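You operate a simulated robot arm through the tools that you are given. There is no shell and no other tool.

Carry out the task below with a simulated robot arm. There is one attempt and no reset: what you move stays moved.

Task
Give the purple puck two drops of blue glue at the dispenser.
Fine: switch it on and leave it on; the puck stays in the ring; swing the arm aside again; spill none.

Only the result counts: the job must be done as asked and must still hold three seconds after the hand-in. Knocking over, shifting, dropping, spilling or breaking anything else fails it.

Robot
A 6-joint arm with a two-finger gripper, fixed in place. Base frame: the origin is at the foot of the arm, x ahead of it, y to its left, z up. Lengths are in mm, angles in degrees, forces in N, time in s.
With the tool pointing down near the work surface it reaches from about 320 to 840 mm from the base axis. Its first joint turns from -166.0 to 166.0 degrees. Payload 2.45 kg.
Tool frame: the origin (TCP) lies between the finger pads and is the grasp point; the fingertips stand 20 mm ahead of it; z points along the fingers, y is the line along which they close. The gripper opens to 140 mm. The gripper's body begins 168 mm behind the TCP.
Orientation is that of the tool frame in the base frame, as a unit quaternion [x, y, z, w]. With the fingers straight down and closing along the base's y, the tool's x points along the base's -x, its y along +y and its z along -z.

Tools
- The arm moves only by the tool send_rows. Its argument "rows" is a list of rows, each a list of 7 numbers: the gripper command, from -1 (fully open) to 1 (shut), values between in proportion, then the shift along the base's x, y, z in mm, then the turn, a rotation vector about the base's x, y, z in rad. In form: [[hand, dx, dy, dz, rx, ry, rz], ...]. A call has 1 to 20 rows; each row is the pose to reach, as a shift and turn from the pose commanded when the call began. Rows are played at 5 a second. More than 50 mm and 8.6 degrees between two rows, or a gripper value outside its range, and nothing of the call is played. A pose out of reach is approached as far as the arm can. The call stops where the force on the tool passes 90 N (or 10 N more than at its start, if that is more) or the arm is blocked; 0.2 s more then pass. Each finger travels about 45 mm/s and halts on what it meets, pressing with about 24 N; the grip force reading is that of the motor and also rises with nothing between the fingers. The clock runs only during rows and for 0.2 s after the last one: add rows that repeat a pose to give the fingers time. It gives the time, the measured TCP pose, the force on the tool (base axes), the opening and the grip force at its end, in the units of the frame above (readings bear some noise), with the torque about the TCP (base axes, N m) and any sound that the robot's microphone picked up, and new pictures: "show" is both (left out), scene, wrist or none.
- Cameras (640 x 400 px; columns grow to the right, rows downward): "scene" is fixed at [215.1, -499.3, 1377.6]; the picture's right is [0.82, -0.57, 0.00], its down [-0.27, -0.39, -0.88] and it looks along [0.50, 0.73, -0.47] (base axes); focal length 295 px, centre (320, 200). "wrist" rides on the gripper at [78, 11, -209] in the tool frame; the picture's right is [-0.14, 0.99, 0.00], its down [-0.92, -0.13, -0.37] and it looks along [-0.37, -0.05, 0.93] (tool axes); focal length 280 px, centre (320, 200).
- lift_body(by): slides the trunk up (or, below 0, down) by that many mm; the arm rides with it, the base frame stays. It gives what a move gives, with no picture.
- pixel_to_xyz(camera, pixels): for up to 12 pixels [column, row] of the newest picture of that camera ("zoom" is the newest enlarged one), the place [x, y, z] in the base frame of the surface seen there, good to about 3 mm, but the place of the scene camera against the robot may be out by one fixed shift of up to 18 mm in any direction. The clock stands still meanwhile.
- inspect(camera, box): a new picture of the part [left, top, right, bottom] of that camera's present view, enlarged. The clock stands still meanwhile.
- job_done(): hands the job in; it is judged then, once.

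Open the gripper and draw the arm clear of the work before you hand the job in, unless the task says otherwise.

The tools are called after "Request:" as a command line: name --pt "numbers of a row" for each row, then --argument value for the rest, lists and objects as JSON in quotes. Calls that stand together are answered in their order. send_rows: Moves the arm, as the interface text tells. Its arguments: {"type":"object","properties":{"rows":{"type":"array","items":{"type":"array","items":{"type":"number"}}},"show":{"type":"string","enum":["both","scene","wrist","none"]}},"required":["rows"]} The other tools are called the same way: lift_body (by) slides the trunk up or down; pixel_to_xyz (camera, pixels) gives the place of the surface under pixels of a picture; inspect (camera, box) takes an enlarged picture of a part of a camera's view; job_done () hands the job in.

At the start:

```text
clock: 0.0
position: [527.9, 247.4, 1275.8]
tcp_rot: [0.001, 1.0, 0.0, 0.0]
ft_force: [0.9, -0.3, 0.0]
ft_torque: [-0.03, 0.02, 0.01]
finger_gap: 140.0
grip_force: 0.0
trunk travel left (down, up): [-150.0, 80.0]
```

scene: 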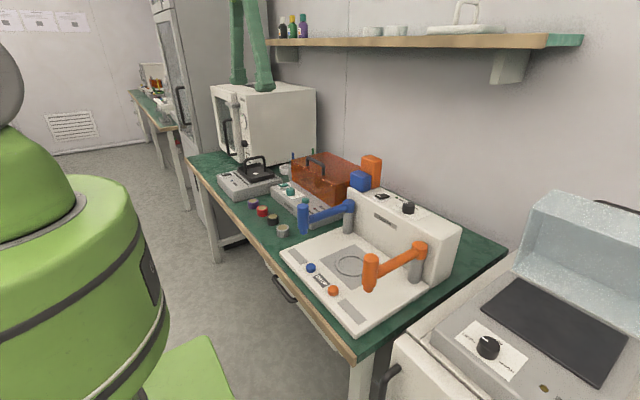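
wrist: 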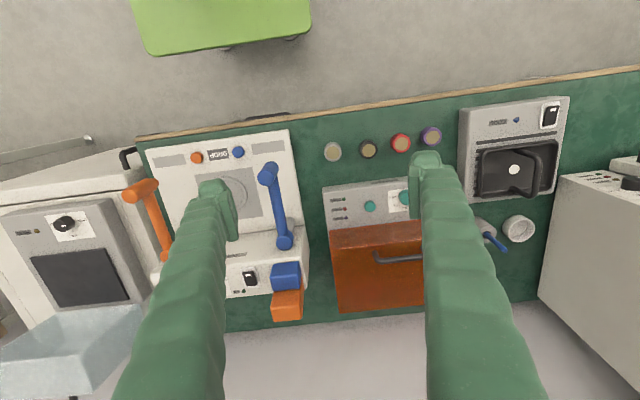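

The scene shows a dispenser with a white base, a ring near (350,265), blue and orange arms, and four pucks near (253,205)-(283,230). I'll zoom in on both views for detail.

Request:
inspect --camera "scene" --box '[260, 140, 480, 340]'

Request:
inspect --camera "wrist" --box '[110, 120, 330, 330]'

Request:
inspect --camera "wrist" --box '[310, 90, 580, 260]'

```text
2.00 times, centred on (370, 240) of scene
```

zoom: 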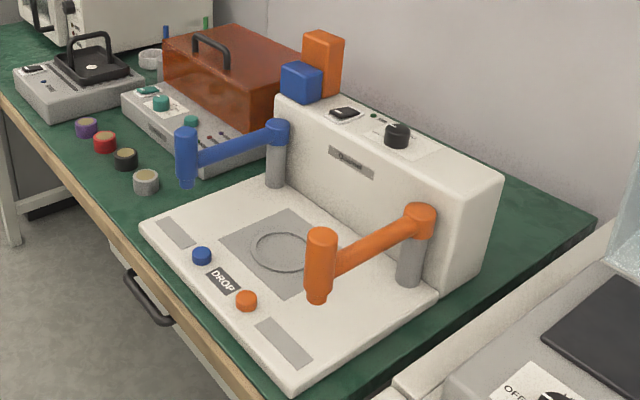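

```text
1.90 times, centred on (220, 225) of wrist
```

zoom: 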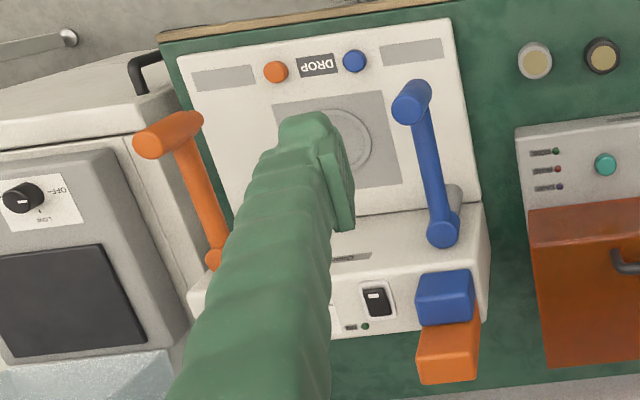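

```text
2.35 times, centred on (445, 175) of wrist
```

zoom: 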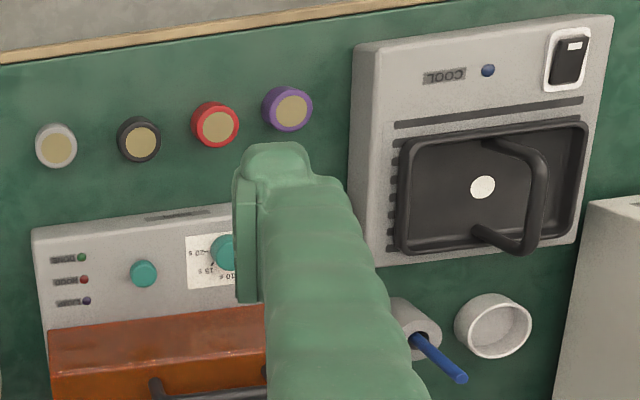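

The purple puck is at wrist (431,136), the ring centre near (234,192), the blue arm runs from nozzle (266,172) to pivot (284,243), the DROP buttons are at (238,152) and (197,157), and the switch is at (249,280). I'll measure these.

Request:
pixel_to_xyz --camera "wrist" --pixels '[[431, 136], [401, 142], [369, 149], [333, 152], [238, 194], [266, 172], [284, 243], [238, 152], [197, 157], [249, 277], [249, 284], [284, 160]]'

Request:
pixel_to_xyz --camera "scene" --pixels '[[253, 202], [262, 210], [273, 218], [283, 229], [350, 266], [304, 205], [348, 205], [311, 267], [333, 290], [382, 196], [408, 208], [372, 265]]'

```text
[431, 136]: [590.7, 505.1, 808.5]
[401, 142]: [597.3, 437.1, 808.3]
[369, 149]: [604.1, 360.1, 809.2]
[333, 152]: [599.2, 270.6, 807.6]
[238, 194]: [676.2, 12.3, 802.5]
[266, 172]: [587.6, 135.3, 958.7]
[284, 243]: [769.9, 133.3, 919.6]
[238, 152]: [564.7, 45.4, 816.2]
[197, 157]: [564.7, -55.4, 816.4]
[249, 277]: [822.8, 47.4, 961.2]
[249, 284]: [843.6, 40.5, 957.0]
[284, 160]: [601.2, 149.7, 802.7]
```

```text
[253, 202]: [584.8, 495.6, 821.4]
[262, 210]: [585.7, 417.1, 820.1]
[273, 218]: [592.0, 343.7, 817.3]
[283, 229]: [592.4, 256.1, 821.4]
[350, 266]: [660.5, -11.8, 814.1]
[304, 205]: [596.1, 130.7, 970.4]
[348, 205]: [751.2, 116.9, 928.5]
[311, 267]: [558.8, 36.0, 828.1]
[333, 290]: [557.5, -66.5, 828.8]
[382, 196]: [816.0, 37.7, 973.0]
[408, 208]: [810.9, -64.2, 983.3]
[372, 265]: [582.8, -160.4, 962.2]
```

The wrist data is consistent: pucks have their tops at z≈808, the plate is at z≈802 and the buttons at z≈816. I'll move sideways at height to look straight at the dispenser, with the gripper left open.

Request:
send_rows --pt "-1 0 -30 0 0 0 0" --pt "-1 0 -70 0 0 0 0" --pt "-1 0 -110 0 0 0 0" --pt "-1 0 -150 0 0 0 0" --pt "-1 0 -190 0 0 0 0" --pt "-1 0 -220 0 0 0 0" --pt "-1 0 -230 0 0 0 0" --pt "-1 0 -230 0 0 0 0" --show "both"

```text
clock: 1.8
position: [528.7, 17.0, 1276.8]
tcp_rot: [0.001, 1.0, 0.0, 0.0]
ft_force: [0.4, -0.6, 0.3]
ft_torque: [-0.01, 0.02, 0.03]
finger_gap: 140.1
grip_force: 0.0
trunk travel left (down, up): [-150.0, 80.0]
```

scene: 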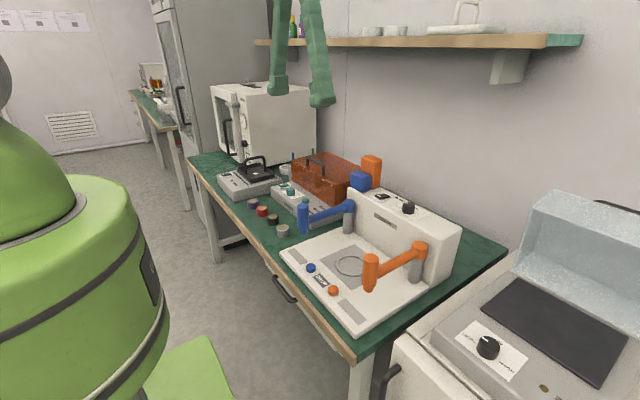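
wrist: 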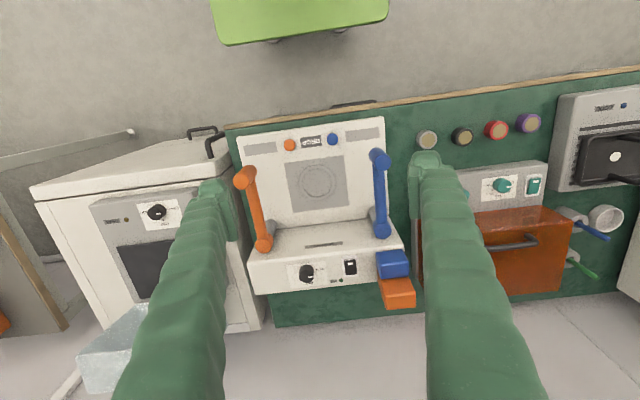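

Now the dispenser sits unobstructed between the fingers, with the ring at (317,182), switch (350,267), knob (306,273) and nozzles at (379,158) and (245,178). I'll zoom in to read the labels.

Request:
inspect --camera "wrist" --box '[230, 115, 410, 228]'

Request:
inspect --camera "wrist" --box '[270, 235, 420, 310]'

Request:
pixel_to_xyz --camera "wrist" --pixels '[[317, 182], [299, 183], [336, 180], [317, 164], [318, 199], [379, 156], [381, 231], [332, 139], [290, 145], [350, 263], [350, 271], [306, 272]]'

```text
3.54 times, centred on (320, 172) of wrist
```

zoom: 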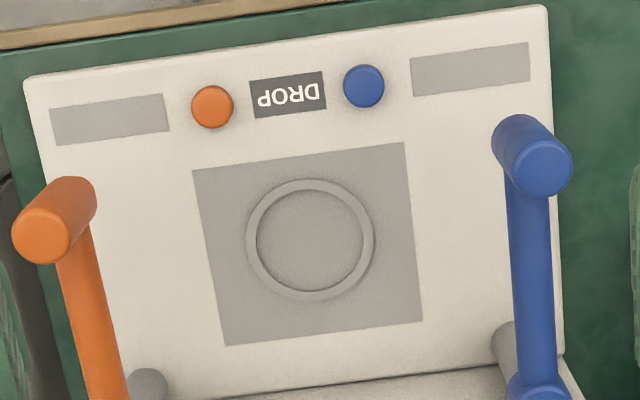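

```text
4.27 times, centred on (345, 272) of wrist
```

zoom: 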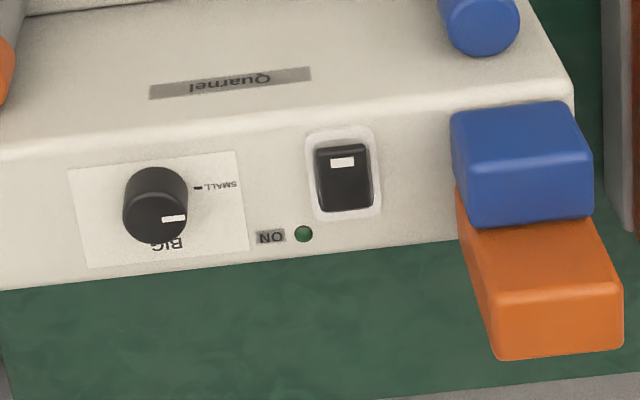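

```text
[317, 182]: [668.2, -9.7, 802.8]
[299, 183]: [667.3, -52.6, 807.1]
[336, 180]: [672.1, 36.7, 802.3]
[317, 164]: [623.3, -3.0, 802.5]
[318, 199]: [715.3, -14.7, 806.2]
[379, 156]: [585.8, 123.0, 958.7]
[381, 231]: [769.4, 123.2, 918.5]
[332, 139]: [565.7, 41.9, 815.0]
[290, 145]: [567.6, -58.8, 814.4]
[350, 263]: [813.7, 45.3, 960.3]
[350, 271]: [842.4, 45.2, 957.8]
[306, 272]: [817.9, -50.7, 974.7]
```

The knob points to SMALL (I leave it), the rocker's raised end seems to be the near side with the white mark, and the LED is dark. I'll go lower over the blue arm for better measurements of the pivot, nozzle and switch.

Request:
send_rows --pt "-1 20 10 -30 0 0 0" --pt "-1 40 20 -65 0 0 0" --pt "-1 60 30 -100 0 0 0" --pt "-1 72 40 -130 0 0 0" --pt "-1 80 50 -150 0 0 0" --pt "-1 80 50 -156 0 0 0" --pt "-1 80 50 -156 0 0 0" --show "both"

```text
clock: 3.4
position: [608.6, 66.9, 1121.5]
tcp_rot: [0.0, 1.0, 0.0, 0.0]
ft_force: [-0.8, 0.6, -0.4]
ft_torque: [0.02, -0.02, 0.0]
finger_gap: 139.9
grip_force: 0.0
trunk travel left (down, up): [-150.0, 80.0]
```

scene: 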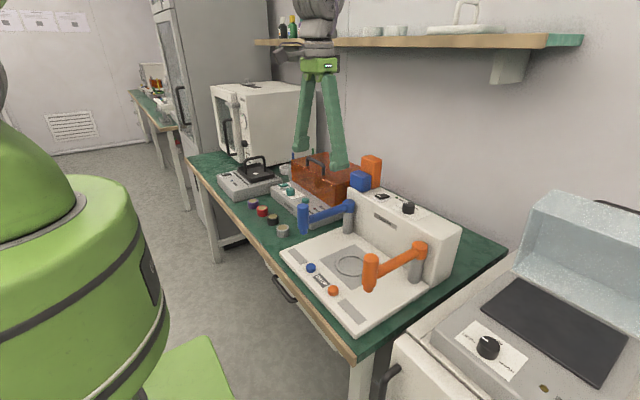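
wrist: 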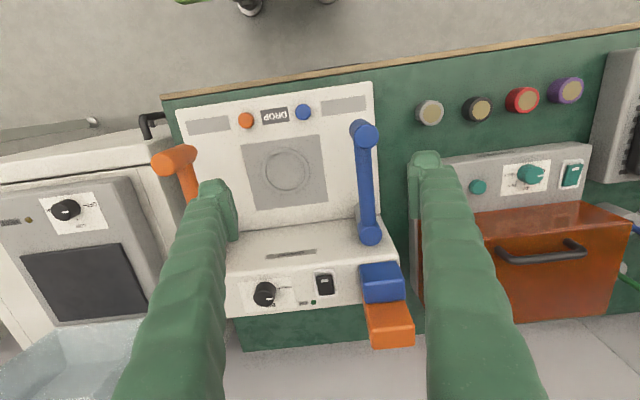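

Now I see the blue nozzle top at about (367,138) and pivot at (370,233). I'll zoom in and measure both with several pixels.

Request:
inspect --camera "wrist" --box '[230, 80, 390, 180]'

Request:
inspect --camera "wrist" --box '[250, 210, 410, 310]'

```text
4.00 times, centred on (310, 130) of wrist
```

zoom: 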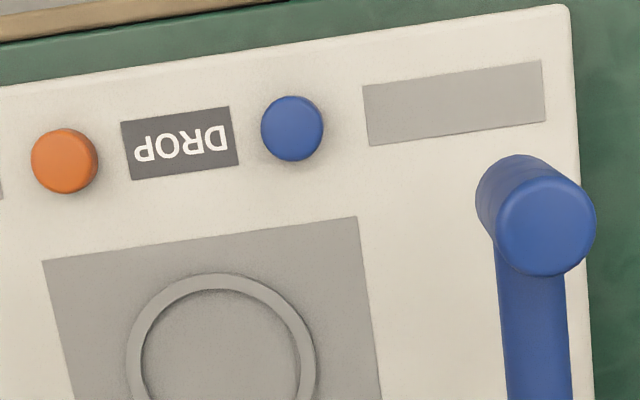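

```text
4.00 times, centred on (330, 260) of wrist
```

zoom: 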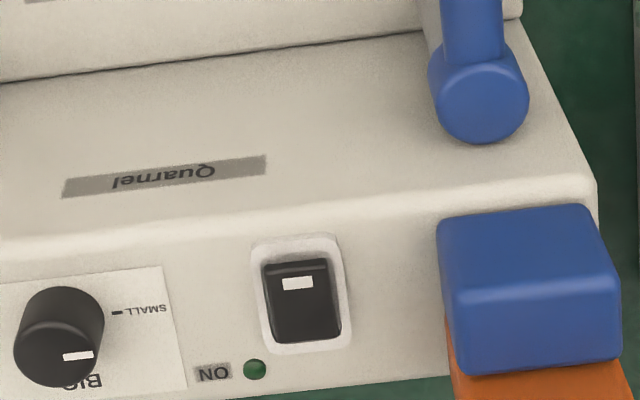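

Nozzle top centre is about (366.5,135.5), pivot top about (370,235), and the rocker spans rows 276 to 295 around column 325. I'll measure these and the ring again.

Request:
pixel_to_xyz --camera "wrist" --pixels '[[366.5, 135.5], [357, 136], [376, 135], [367, 145], [370, 235], [361, 235], [379, 235], [370, 243], [324, 280], [326, 292], [297, 272], [367, 180]]'

Request:
pixel_to_xyz --camera "wrist" --pixels '[[285, 149], [309, 170], [264, 171], [286, 192], [303, 112], [246, 120], [323, 272], [328, 297], [314, 285], [338, 283], [310, 225], [310, 195]]'

Request:
pixel_to_xyz --camera "wrist" --pixels '[[430, 112], [431, 105], [478, 108], [523, 99], [568, 90], [546, 110], [400, 80], [500, 70], [605, 100], [590, 150], [450, 140], [355, 130]]'

```text
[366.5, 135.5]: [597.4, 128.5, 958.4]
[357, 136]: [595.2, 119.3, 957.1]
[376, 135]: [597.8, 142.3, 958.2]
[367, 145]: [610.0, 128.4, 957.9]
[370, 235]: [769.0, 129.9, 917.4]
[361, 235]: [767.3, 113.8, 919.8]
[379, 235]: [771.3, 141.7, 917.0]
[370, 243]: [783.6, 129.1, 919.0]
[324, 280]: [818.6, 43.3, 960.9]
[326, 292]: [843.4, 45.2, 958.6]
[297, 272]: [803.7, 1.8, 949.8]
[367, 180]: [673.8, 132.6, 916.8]
```

```text
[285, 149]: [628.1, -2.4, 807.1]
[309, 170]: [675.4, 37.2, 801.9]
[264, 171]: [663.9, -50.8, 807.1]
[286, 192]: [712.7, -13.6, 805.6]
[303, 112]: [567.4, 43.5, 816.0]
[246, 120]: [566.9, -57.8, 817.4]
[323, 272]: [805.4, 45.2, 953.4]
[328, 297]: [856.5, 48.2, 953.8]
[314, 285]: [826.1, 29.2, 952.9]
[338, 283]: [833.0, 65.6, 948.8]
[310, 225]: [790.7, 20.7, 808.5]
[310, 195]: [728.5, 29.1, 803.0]
```

```text
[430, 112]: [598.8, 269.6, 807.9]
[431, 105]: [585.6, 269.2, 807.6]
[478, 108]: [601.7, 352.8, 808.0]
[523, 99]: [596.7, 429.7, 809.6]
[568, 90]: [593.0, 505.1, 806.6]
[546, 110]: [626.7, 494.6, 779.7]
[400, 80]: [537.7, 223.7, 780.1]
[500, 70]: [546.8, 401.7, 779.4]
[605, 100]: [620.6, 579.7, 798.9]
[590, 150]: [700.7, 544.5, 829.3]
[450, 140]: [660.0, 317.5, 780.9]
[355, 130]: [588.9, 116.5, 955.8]
```

Geometry so far: nozzle (597,129) with top z 958, pivot (769,130), ring centre about (670,-7), rocker centre about (831,45) with the near end raised, table z 780, puck height 28. I'll check the obstacle heights and the nozzle tip in the scene picture.

Request:
pixel_to_xyz --camera "scene" --pixels '[[303, 228], [303, 233], [240, 95], [290, 92], [225, 130], [260, 160], [330, 165], [372, 160], [360, 175], [254, 160], [300, 212], [325, 215]]'

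Request:
inspect --camera "scene" --box '[190, 140, 350, 240]'

```text
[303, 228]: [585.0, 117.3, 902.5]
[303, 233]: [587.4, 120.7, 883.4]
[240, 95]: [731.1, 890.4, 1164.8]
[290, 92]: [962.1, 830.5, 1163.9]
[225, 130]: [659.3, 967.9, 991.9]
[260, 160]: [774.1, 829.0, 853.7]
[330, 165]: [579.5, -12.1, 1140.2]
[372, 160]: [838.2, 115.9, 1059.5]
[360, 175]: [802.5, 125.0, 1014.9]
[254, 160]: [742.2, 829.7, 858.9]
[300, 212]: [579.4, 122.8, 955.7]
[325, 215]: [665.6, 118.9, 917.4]
```

```text
4.00 times, centred on (270, 190) of scene
```

zoom: 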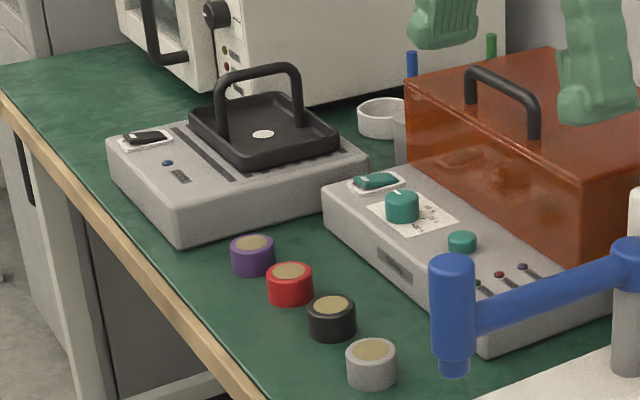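

The path to the puck at about (593,505) at z≥1020 is clear: the oven starts at y≈820 and the cooler is low. I'll travel there while turning the tool +90° about z, so the fingers close along x, since the neighbouring puck is too near in y.

Request:
send_rows --pt "-1 -1 36 0 0 0 0.1309" --pt "-1 -2 73 0 0 0 0.2618" --pt "-1 -4 110 0 0 0 0.3927" --pt "-1 -5 146 0 0 0 0.5236" --pt "-1 -6 183 -10 0 0 0.6545" --pt "-1 -8 219 -20 0 0 0.7854" --pt "-1 -9 256 -35 0 0 0.9163" --pt "-1 -10 292 -50 0 0 1.0472" --pt "-1 -12 329 -65 0 0 1.1781" --pt "-1 -13 365 -80 0 0 1.309" --pt "-1 -14 402 -90 0 0 1.4399" --pt "-1 -15 438 -100 0 0 1.5708" --pt "-1 -15 438 -100 0 0 1.5708" --pt "-0.3 -15 438 -100 0 0 1.5708" --pt "-0.3 -15 438 -100 0 0 1.5708" --show "both"

```text
clock: 6.6
position: [592.0, 511.1, 1018.1]
tcp_rot: [0.708, -0.706, 0.0, 0.0]
ft_force: [-0.1, 0.1, -0.5]
ft_torque: [-0.04, -0.01, -0.05]
finger_gap: 90.7
grip_force: 0.1
trunk travel left (down, up): [-150.0, 80.0]
```

scene: 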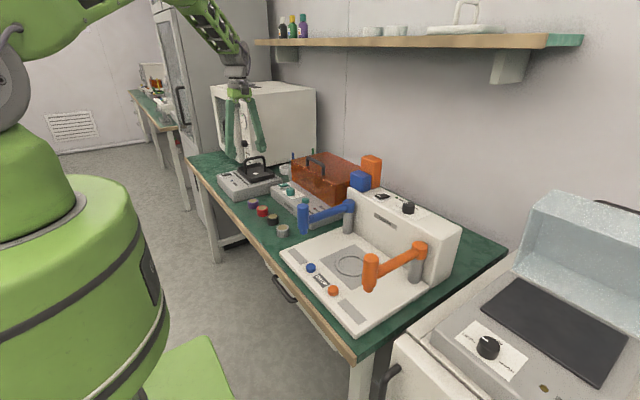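
wrist: 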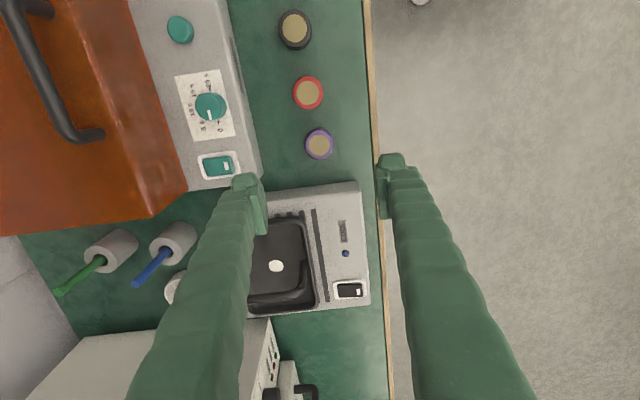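

The puck appears at wrist (319,144), which matches where the tool axis should meet z≈808 (about (320,145)). I'll zoom in and measure it exactly.

Request:
inspect --camera "wrist" --box '[270, 60, 370, 180]'

Request:
pixel_to_xyz --camera "wrist" --pixels '[[319, 145], [310, 145], [328, 145], [319, 136], [319, 154], [340, 150], [308, 94], [300, 170], [330, 190]]'

```text
3.33 times, centred on (320, 120) of wrist
```

zoom: 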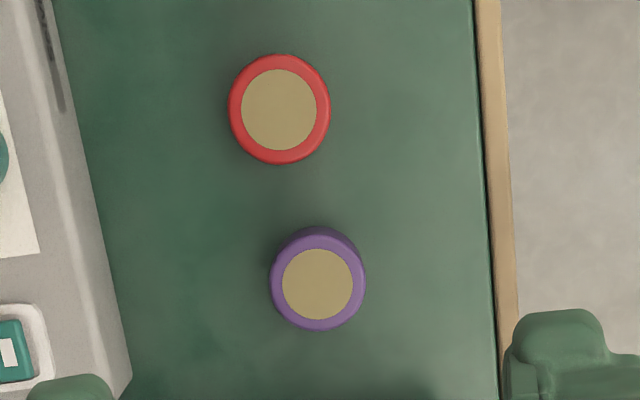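

```text
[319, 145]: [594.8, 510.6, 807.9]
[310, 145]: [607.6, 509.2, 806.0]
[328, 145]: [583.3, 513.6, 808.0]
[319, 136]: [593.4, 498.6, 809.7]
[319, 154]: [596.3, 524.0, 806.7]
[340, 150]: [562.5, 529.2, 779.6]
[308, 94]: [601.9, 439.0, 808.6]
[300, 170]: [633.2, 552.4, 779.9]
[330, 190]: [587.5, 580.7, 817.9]
```

The puck top centre is at (594.8,510.6), about 2 mm in +x from the TCP; its diameter is about 42 mm. I'll narrow the gap to about 68 and descend to tips about 25 mm above the puck top.

Request:
send_rows --pt "0.03 1 0 -10 0 0 0" --pt "0.03 2 0 -40 0 0 0" --pt "0.03 2 0 -75 0 0 0" --pt "0.03 2 0 -110 0 0 0" --pt "0.03 2 0 -140 0 0 0" --pt "0.03 2 0 -160 0 0 0" --pt "0.03 2 0 -165 0 0 0" --pt "0.03 2 0 -165 0 0 0" --show "wrist"

```text
clock: 8.4
position: [594.5, 505.4, 854.5]
tcp_rot: [0.708, -0.707, 0.0, 0.0]
ft_force: [-1.0, 0.4, 0.4]
ft_torque: [0.01, -0.02, 0.0]
finger_gap: 68.0
grip_force: 0.0
trunk travel left (down, up): [-150.0, 80.0]
```

wrist: 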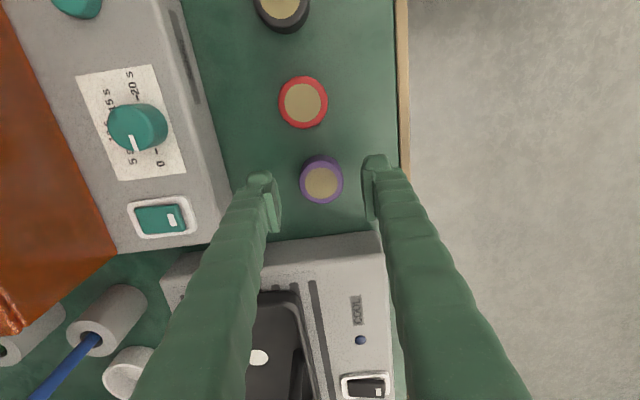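

The puck's top face is now near (321,184) versus an expected tool-axis row of about 178, so it lies about 5 mm further in +y. I'll zoom in to confirm.

Request:
inspect --camera "wrist" --box '[270, 140, 370, 220]'

Request:
pixel_to_xyz --camera "wrist" --pixels '[[321, 183], [306, 183], [336, 183], [321, 170], [321, 198]]'

```text
5.00 times, centred on (320, 180) of wrist
```

zoom: 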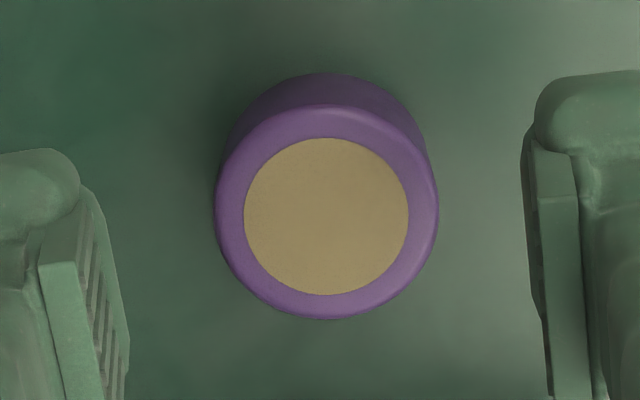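

```text
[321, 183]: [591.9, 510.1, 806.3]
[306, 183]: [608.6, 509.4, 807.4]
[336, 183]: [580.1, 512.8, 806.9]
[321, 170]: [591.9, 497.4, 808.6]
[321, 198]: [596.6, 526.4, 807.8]
```

Puck centre is (594,510.5), so I'll shift +5 mm in y, descend to TCP z≈810.5 with tips about 10 mm above the table, then close and hold.

Request:
send_rows --pt "0.03 0 5 0 0 0 0" --pt "0.03 0 5 -15 0 0 0" --pt "0.03 0 5 -30 0 0 0" --pt "0.03 0 5 -40 0 0 0" --pt "0.03 0 5 -44 0 0 0" --pt "0.03 0 5 -44 0 0 0" --show "wrist"

```text
clock: 9.8
position: [594.9, 512.1, 811.4]
tcp_rot: [0.708, -0.706, 0.0, 0.0]
ft_force: [-0.6, -0.4, -0.9]
ft_torque: [-0.01, 0.01, 0.01]
finger_gap: 67.9
grip_force: 0.1
trunk travel left (down, up): [-150.0, 80.0]
```

wrist: 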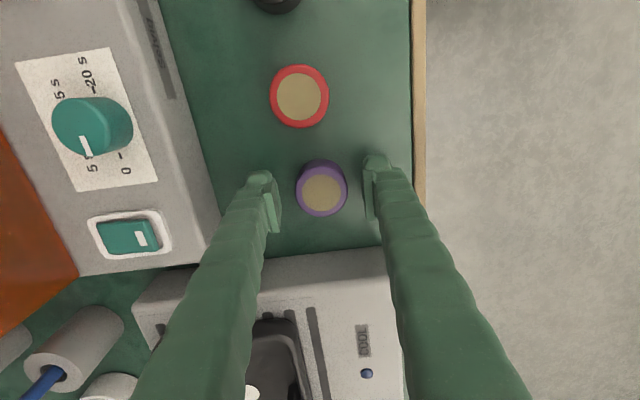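

The puck is at (322,193), centred between the fingers as the tool axis predicts (about (320,194)). I'll close the fingers gradually and let them settle.

Request:
send_rows --pt "0.25 0 0 0 0 0 0" --pt "0.4 0 0 0 0 0 0" --pt "0.6 0 0 0 0 0 0" --pt "0.8 0 0 0 0 0 0" --pt "0.8 0 0 0 0 0 0" --pt "0.8 0 0 0 0 0 0" --show "wrist"

```text
clock: 11.2
position: [596.1, 511.4, 812.0]
tcp_rot: [0.707, -0.707, 0.0, 0.0]
ft_force: [0.0, 0.6, 0.3]
ft_torque: [-0.02, -0.01, 0.0]
finger_gap: 42.5
grip_force: 23.7
trunk travel left (down, up): [-150.0, 80.0]
```

wrist: 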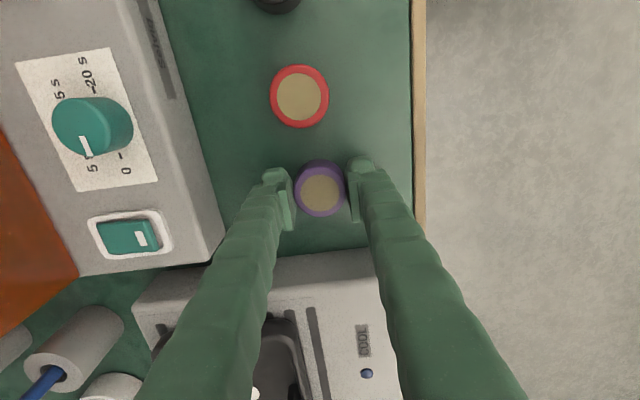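

The grip reads 42.5 mm and 23.7 N, so the puck is held. I'll lift it straight up 230 mm and check.

Request:
send_rows --pt "0.8 0 0 10 0 0 0" --pt "0.8 0 0 35 0 0 0" --pt "0.8 0 0 70 0 0 0" --pt "0.8 0 0 110 0 0 0" --pt "0.8 0 0 150 0 0 0" --pt "0.8 0 0 190 0 0 0" --pt "0.8 0 0 220 0 0 0" --pt "0.8 0 0 230 0 0 0" --pt "0.8 0 0 230 0 0 0" --show "both"

```text
clock: 13.2
position: [596.4, 510.3, 1040.6]
tcp_rot: [-0.706, 0.708, 0.0, 0.0]
ft_force: [0.0, 0.6, -0.8]
ft_torque: [0.02, 0.04, 0.02]
finger_gap: 14.0
grip_force: 0.2
trunk travel left (down, up): [-150.0, 80.0]
```

scene: 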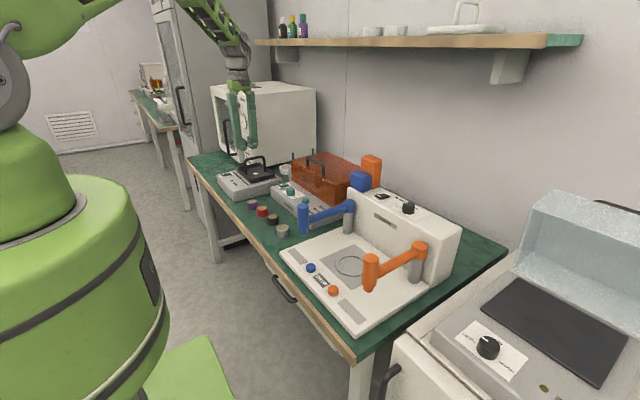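
wrist: 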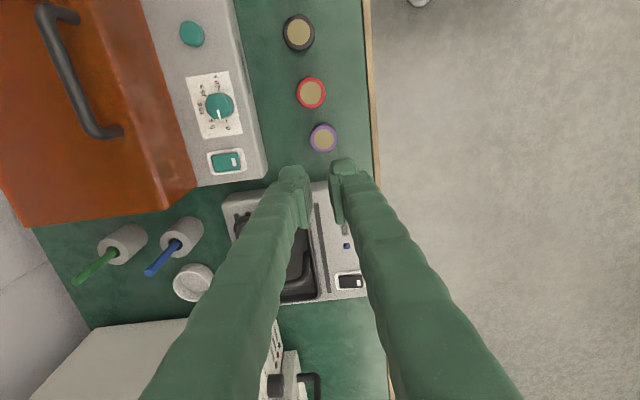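

The puck slipped out: the gap now reads 14 mm and the puck still stands on the table at (323,138). I'll measure where it is now and whether it moved.

Request:
pixel_to_xyz --camera "wrist" --pixels '[[323, 138], [315, 138], [331, 138], [323, 130], [323, 146], [311, 92], [299, 33]]'

Request:
inspect --camera "wrist" --box '[280, 80, 380, 180]'

Request:
inspect --camera "scene" --box '[210, 170, 310, 250]'

```text
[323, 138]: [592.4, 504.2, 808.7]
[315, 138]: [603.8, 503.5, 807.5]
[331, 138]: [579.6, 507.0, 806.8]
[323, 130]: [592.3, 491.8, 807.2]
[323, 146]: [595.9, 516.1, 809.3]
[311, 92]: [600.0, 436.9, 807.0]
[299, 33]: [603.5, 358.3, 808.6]
```

```text
4.00 times, centred on (330, 130) of wrist
```

zoom: 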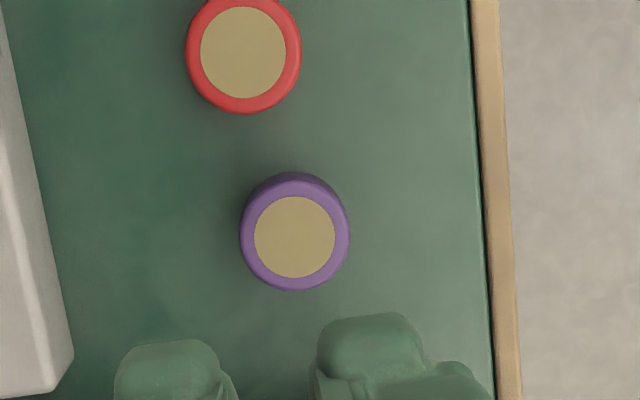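

```text
5.00 times, centred on (260, 210) of scene
```

zoom: 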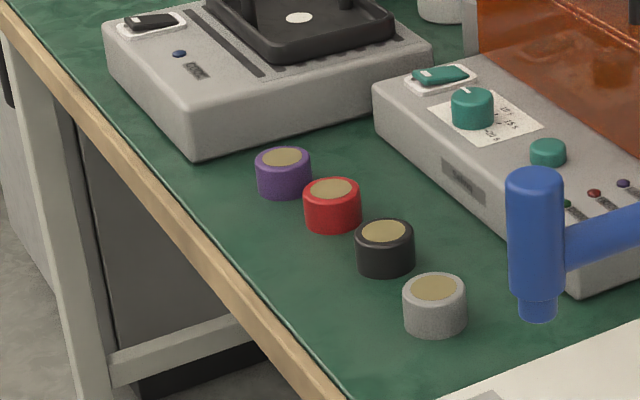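

The puck now stands at about (592.5,504.5), a few mm shifted toward -y, and the grip was evidently too high and off-centre. I'll reopen to 68 mm, move over it and descend to z≈850 to check alignment before a deeper grip.

Request:
send_rows --pt "0.4 0 0 0 0 0 0" --pt "0.03 -3 -4 0 0 0 0" --pt "0.03 -3 -4 -35 0 0 0" --pt "0.03 -3 -4 -75 0 0 0" --pt "0.03 -3 -4 -115 0 0 0" --pt "0.03 -3 -4 -150 0 0 0" --pt "0.03 -3 -4 -175 0 0 0" --pt "0.03 -3 -4 -188 0 0 0" --pt "0.03 -3 -4 -190 0 0 0" --pt "0.03 -3 -4 -190 0 0 0" --pt "0.03 -3 -4 -190 0 0 0" --show "wrist"

Request:
inspect --camera "wrist" --box '[260, 140, 380, 230]'

Request:
pixel_to_xyz --camera "wrist" --pixels '[[321, 178], [306, 178], [336, 178], [321, 166], [321, 192], [302, 92]]'

```text
clock: 15.6
position: [593.3, 506.6, 849.8]
tcp_rot: [0.708, -0.706, 0.0, 0.0]
ft_force: [0.4, 1.0, -0.6]
ft_torque: [0.01, 0.02, 0.0]
finger_gap: 67.8
grip_force: 0.0
trunk travel left (down, up): [-150.0, 80.0]
```

wrist: 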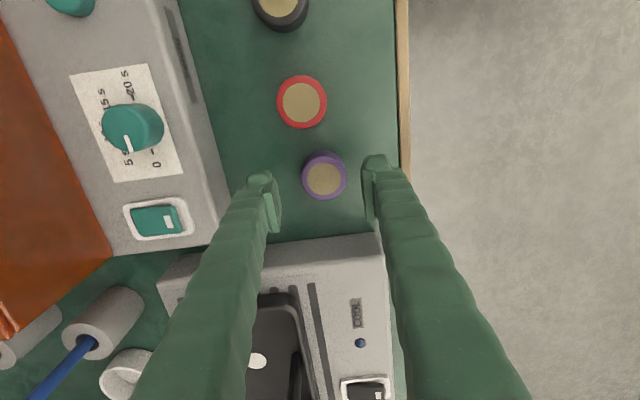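

```text
4.44 times, centred on (320, 185) of wrist
```

zoom: 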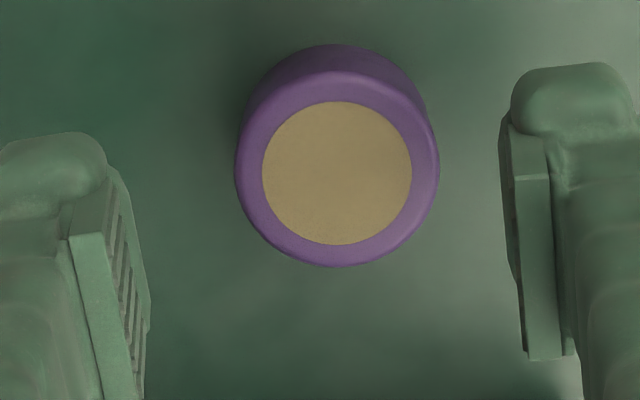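

```text
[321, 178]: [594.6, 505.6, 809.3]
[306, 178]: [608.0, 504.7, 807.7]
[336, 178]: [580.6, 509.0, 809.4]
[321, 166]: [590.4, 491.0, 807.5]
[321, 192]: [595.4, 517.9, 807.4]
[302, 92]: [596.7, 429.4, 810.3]
```

The puck's top centre is at (324,178.5), giving about (591,506.5), which is 2 mm in -x of the TCP. I'll correct by that, descend to TCP z≈804.5 so tips are about 4.5 mm above the table, and view it before gripping.

Request:
send_rows --pt "0.03 -2.5 0 0 0 0 0" --pt "0.03 -2.5 0 -15 0 0 0" --pt "0.03 -2.5 0 -30 0 0 0" --pt "0.03 -2.5 0 -40 0 0 0" --pt "0.03 -2.5 0 -45 0 0 0" --pt "0.03 -2.5 0 -46 0 0 0" --pt "0.03 -2.5 0 -46 0 0 0" --show "wrist"

Request:
inspect --camera "wrist" --box '[260, 150, 380, 240]'

```text
clock: 17.2
position: [590.7, 507.4, 804.3]
tcp_rot: [-0.707, 0.707, 0.0, 0.0]
ft_force: [0.0, -0.4, -0.2]
ft_torque: [-0.02, -0.03, 0.02]
finger_gap: 67.9
grip_force: 0.0
trunk travel left (down, up): [-150.0, 80.0]
```

wrist: 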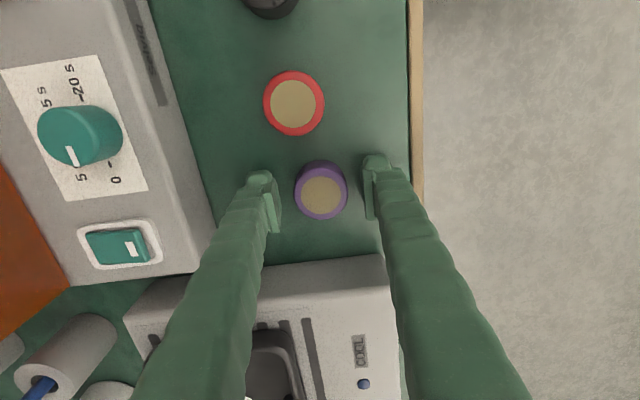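

```text
4.44 times, centred on (320, 195) of wrist
```

zoom: 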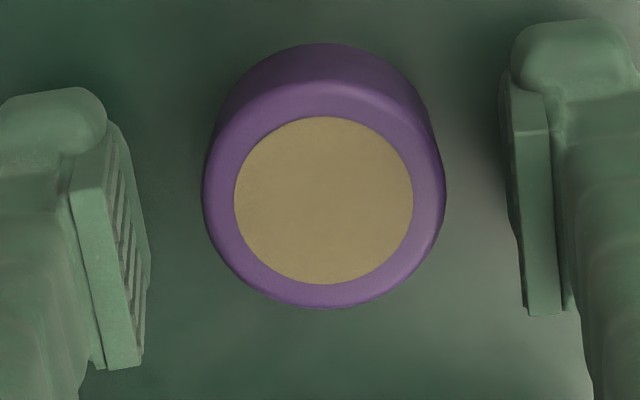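

The puck's top centre is now at (321,194.6), right on the tool axis. I'll close fully commanded, hold, and then lift just a few mm slowly to check that the grip holds.

Request:
send_rows --pt "0.2 0 0 0 0 0 0" --pt "0.35 0 0 0 0 0 0" --pt "0.6 0 0 0 0 0 0" --pt "1 0 0 0 0 0 0" --pt "1 0 0 0 0 0 0" --pt "1 0 0 0 0 0 0" --pt "1 0 0 0 0 0 0" --show "wrist"

Request:
inspect --camera "wrist" --box '[260, 150, 380, 240]'

```text
clock: 18.8
position: [590.4, 507.1, 804.6]
tcp_rot: [0.708, -0.706, -0.001, 0.0]
ft_force: [1.0, -0.4, 0.0]
ft_torque: [0.03, 0.0, -0.02]
finger_gap: 42.7
grip_force: 24.0
trunk travel left (down, up): [-150.0, 80.0]
```

wrist: 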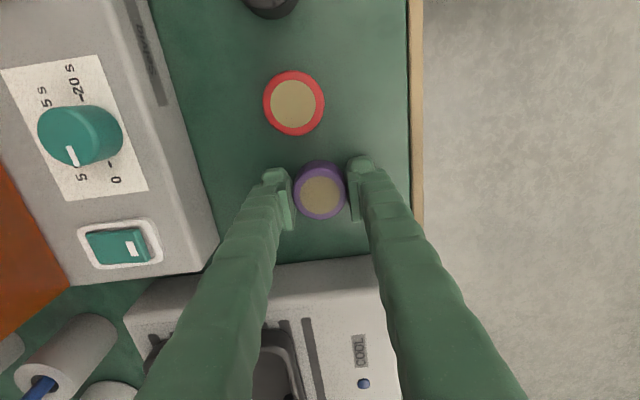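

```text
4.44 times, centred on (320, 195) of wrist
```

zoom: 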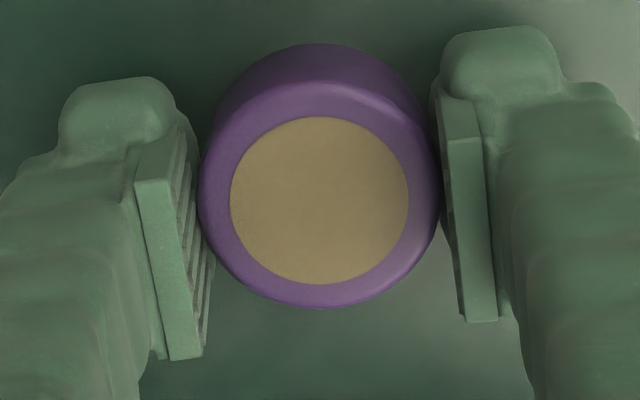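

The grip reads 42.7 mm and 24 N with the puck centred. I'll lift slowly by 20 mm and check that the gap holds.

Request:
send_rows --pt "1 0 0 1 0 0 0" --pt "1 0 0 3 0 0 0" --pt "1 0 0 6 0 0 0" --pt "1 0 0 10 0 0 0" --pt "1 0 0 15 0 0 0" --pt "1 0 0 20 0 0 0" --pt "1 0 0 20 0 0 0" --show "both"

Request:
inspect --camera "wrist" --box '[260, 150, 380, 240]'

Request:
inspect --camera "scene" --box '[210, 160, 310, 240]'

```text
clock: 20.4
position: [591.3, 506.9, 825.0]
tcp_rot: [0.708, -0.707, 0.0, 0.0]
ft_force: [-0.3, 0.2, -1.1]
ft_torque: [-0.02, -0.04, 0.0]
finger_gap: 42.6
grip_force: 24.6
trunk travel left (down, up): [-150.0, 80.0]
```

scene: 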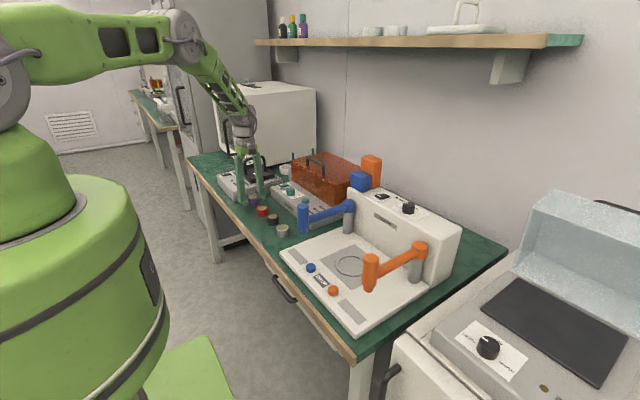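
wrist: 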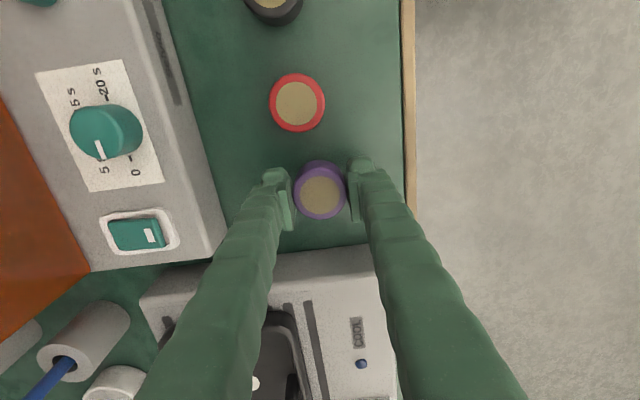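

```text
4.44 times, centred on (320, 195) of wrist
```

zoom: 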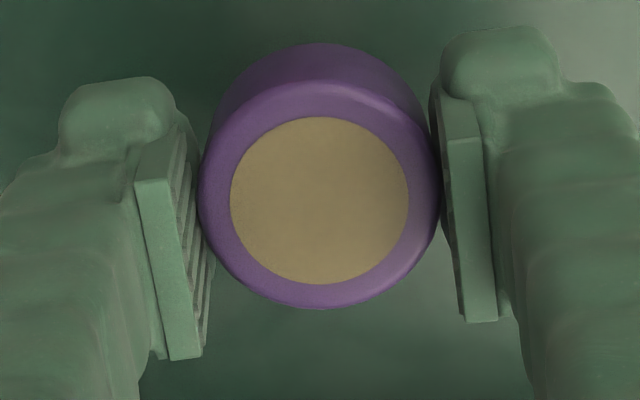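

```text
5.00 times, centred on (260, 200) of scene
```

zoom: 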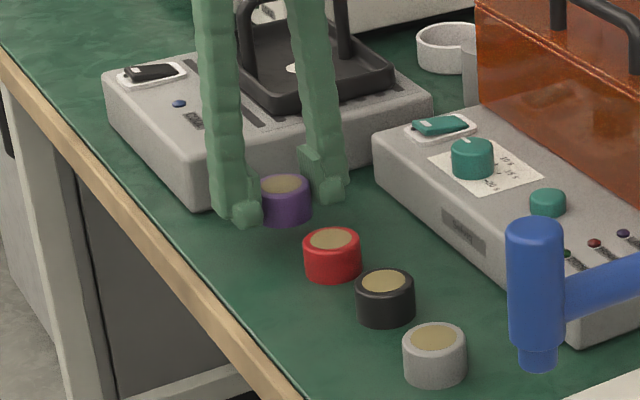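

The puck stayed fixed between the fingers (gap 42.6, same pixels) and left the table. I'll continue lifting gently to about z 1035.

Request:
send_rows --pt "1 0 0 6 0 0 0" --pt "1 0 0 15 0 0 0" --pt "1 0 0 27 0 0 0" --pt "1 0 0 42 0 0 0" --pt "1 0 0 58 0 0 0" --pt "1 0 0 75 0 0 0" --pt "1 0 0 92 0 0 0" --pt "1 0 0 110 0 0 0" --pt "1 0 0 128 0 0 0" --pt "1 0 0 146 0 0 0" --pt "1 0 0 164 0 0 0" --pt "1 0 0 180 0 0 0" --pt "1 0 0 193 0 0 0" --pt "1 0 0 202 0 0 0" --pt "1 0 0 207 0 0 0" --pt "1 0 0 210 0 0 0" --show "both"

```text
clock: 23.8
position: [590.0, 506.9, 1034.4]
tcp_rot: [-0.707, 0.707, 0.0, -0.001]
ft_force: [0.3, -0.2, -0.7]
ft_torque: [-0.03, 0.01, -0.02]
finger_gap: 42.7
grip_force: 24.1
trunk travel left (down, up): [-150.0, 80.0]
```

scene: 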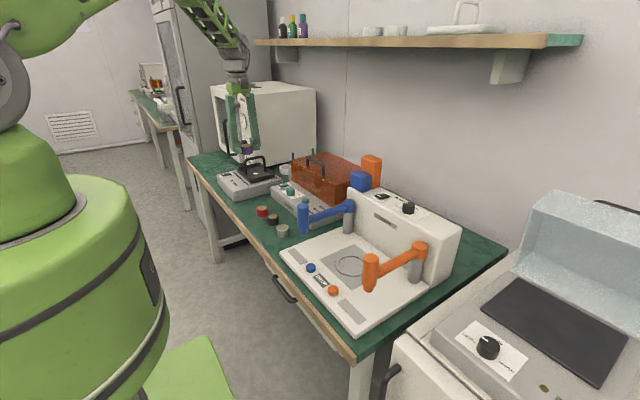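
wrist: 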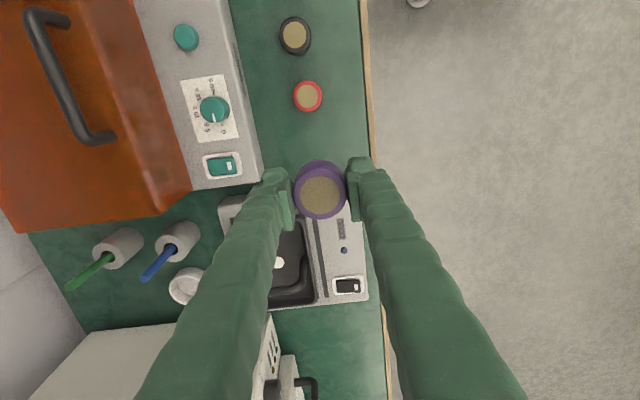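

The puck is securely held at z 1034 (its bottom at about 1010). I'll carry it smoothly to above the ring at about (670,-7), passing over the nozzle (top z 958) with clearance.

Request:
send_rows --pt "1 1.3 -8 0 0 0 0" --pt "1 3.5 -22 0 0 0 0" --pt "1 6.6 -42 0 0 0 0" --pt "1 10.4 -66 0 0 0 0" --pt "1 14.8 -94 0 0 0 0" --pt "1 19.5 -124 0 0 0 0" --pt "1 24.5 -156 0 0 0 0" --pt "1 29.8 -190 0 0 0 0" --pt "1 35.3 -225 0 0 0 0" --pt "1 40.8 -260 0 0 0 0" --pt "1 46.3 -295 0 0 0 0" --pt "1 51.8 -330 0 0 0 0" --pt "1 57.2 -364 0 0 0 0" --pt "1 62.2 -396 0 0 0 0" --pt "1 66.9 -426 0 0 0 0" --pt "1 71 -452 0 0 0 0" --pt "1 74.4 -474 0 0 0 0" --pt "1 77.3 -492 0 0 0 0" --pt "1 79.3 -505 0 0 0 0" --pt "1 80.6 -513.4 0 0 0 0" --show "both"

```text
clock: 28.0
position: [669.5, -8.9, 1035.3]
tcp_rot: [0.708, -0.706, 0.0, 0.0]
ft_force: [-0.2, -0.5, -0.4]
ft_torque: [-0.01, 0.0, -0.01]
finger_gap: 42.8
grip_force: 24.0
trunk travel left (down, up): [-150.0, 80.0]
```

scene: 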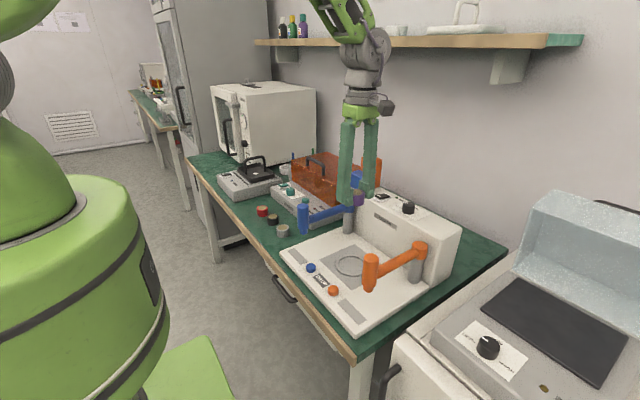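
wrist: 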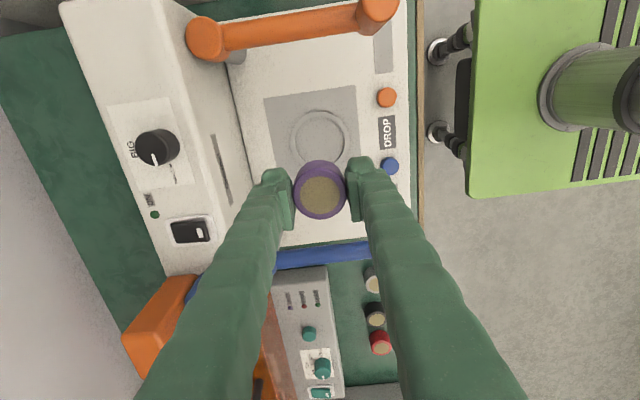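

The ring is seen at about (319,139), and the tool axis should meet the plate near (320,143). I'll zoom in and measure the ring's edge points.

Request:
inspect --camera "wrist" --box '[260, 80, 380, 200]'

Request:
pixel_to_xyz --camera "wrist" --pixels '[[319, 139], [319, 150], [291, 140], [347, 139], [319, 110], [386, 97], [390, 165], [190, 231], [290, 190], [190, 100]]'

```text
3.33 times, centred on (320, 140) of wrist
```

zoom: 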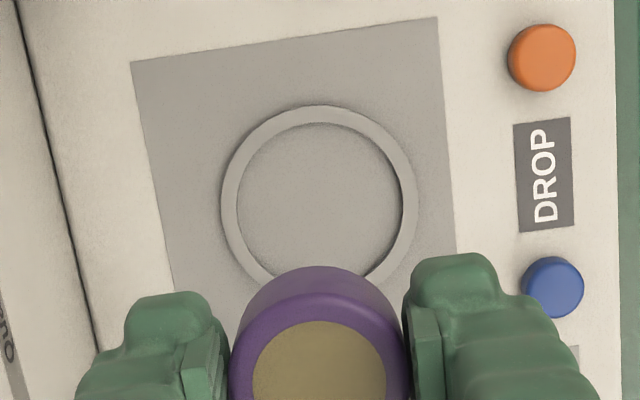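

```text
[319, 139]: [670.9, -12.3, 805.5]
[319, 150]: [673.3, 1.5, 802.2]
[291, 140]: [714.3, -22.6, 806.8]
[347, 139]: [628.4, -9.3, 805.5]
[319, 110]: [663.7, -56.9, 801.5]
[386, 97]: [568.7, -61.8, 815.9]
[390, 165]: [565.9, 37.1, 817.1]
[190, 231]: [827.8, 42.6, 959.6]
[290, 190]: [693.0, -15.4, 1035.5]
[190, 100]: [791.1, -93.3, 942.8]
```

The ring centre matches the tool axis to within about 1 mm, so I'll shift 1 mm in -y and descend gently to z≈845, with the puck bottom about 18 mm above the plate.

Request:
send_rows --pt "1 0 -1 -5 0 0 0" --pt "1 0 -1 -15 0 0 0" --pt "1 0 -1 -30 0 0 0" --pt "1 0 -1 -48 0 0 0" --pt "1 0 -1 -68 0 0 0" --pt "1 0 -1 -88 0 0 0" --pt "1 0 -1 -108 0 0 0" --pt "1 0 -1 -128 0 0 0" --pt "1 0 -1 -146 0 0 0" --pt "1 0 -1 -162 0 0 0" --pt "1 0 -1 -175 0 0 0" --pt "1 0 -1 -184 0 0 0" --pt "1 0 -1 -189 0 0 0" --pt "1 0 -1 -190 0 0 0" --pt "1 0 -1 -190 0 0 0" --show "both"

Request:
inspect --camera "wrist" --box '[240, 110, 400, 230]'

Request:
inspect --camera "scene" --box '[290, 190, 430, 310]'

```text
clock: 31.2
position: [671.0, -7.7, 844.7]
tcp_rot: [0.708, -0.707, -0.001, -0.001]
ft_force: [-0.3, 0.4, -0.5]
ft_torque: [0.0, -0.02, -0.03]
finger_gap: 42.6
grip_force: 24.1
trunk travel left (down, up): [-150.0, 80.0]
```

scene: 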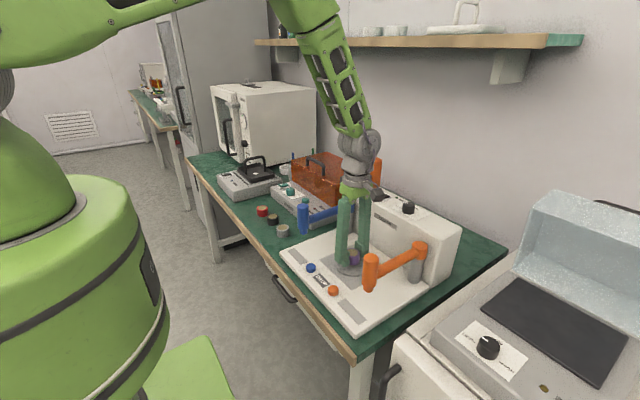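
wrist: 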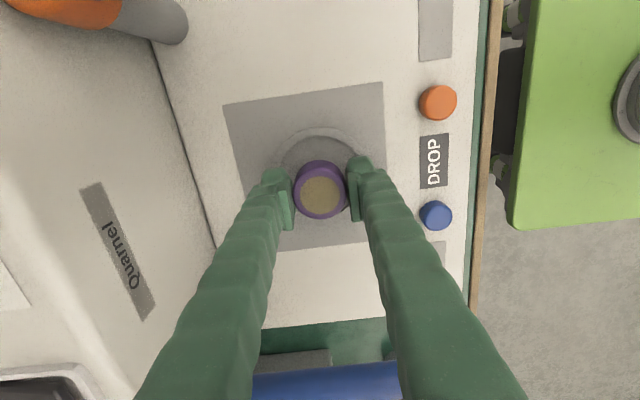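

```text
3.33 times, centred on (320, 170) of wrist
```

zoom: 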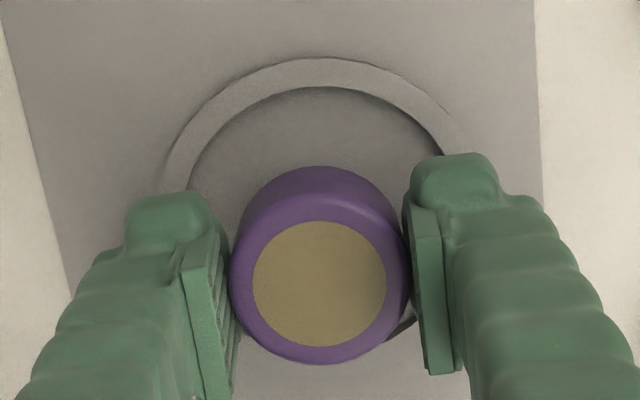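

```text
3.33 times, centred on (360, 250) of scene
```

zoom: 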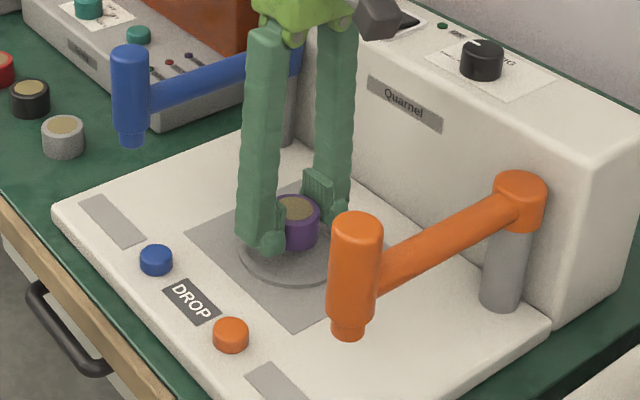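

The puck is centred over the ring (ring arc symmetric about column 320). I'll descend 16 mm slowly so the puck bottom is about 1.5 mm above the plate, and check the force.

Request:
send_rows --pt "1 0 0 -4 0 0 0" --pt "1 0 0 -8 0 0 0" --pt "1 0 0 -12 0 0 0" --pt "1 0 0 -14 0 0 0" --pt "1 0 0 -16 0 0 0" --pt "1 0 0 -16 0 0 0" --show "wrist"

Request:
inspect --camera "scene" --box '[320, 220, 400, 290]'

```text
clock: 32.6
position: [672.0, -8.3, 829.4]
tcp_rot: [0.708, -0.706, 0.0, 0.0]
ft_force: [-0.2, 0.1, -1.1]
ft_torque: [0.01, -0.02, -0.01]
finger_gap: 42.6
grip_force: 24.0
trunk travel left (down, up): [-150.0, 80.0]
```

wrist: 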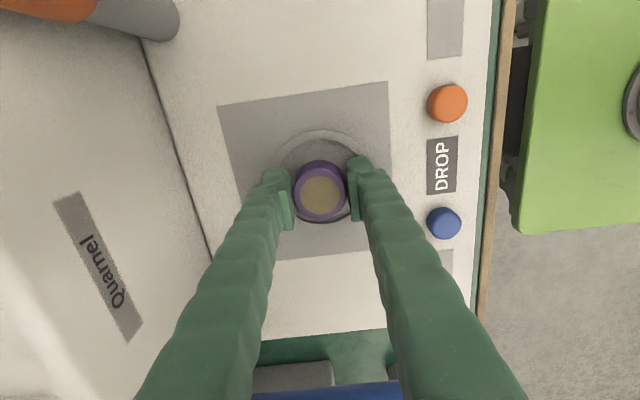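

```text
5.71 times, centred on (360, 255) of scene
```

zoom: 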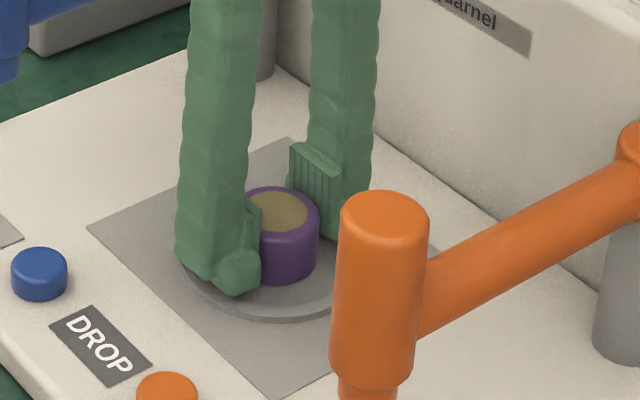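

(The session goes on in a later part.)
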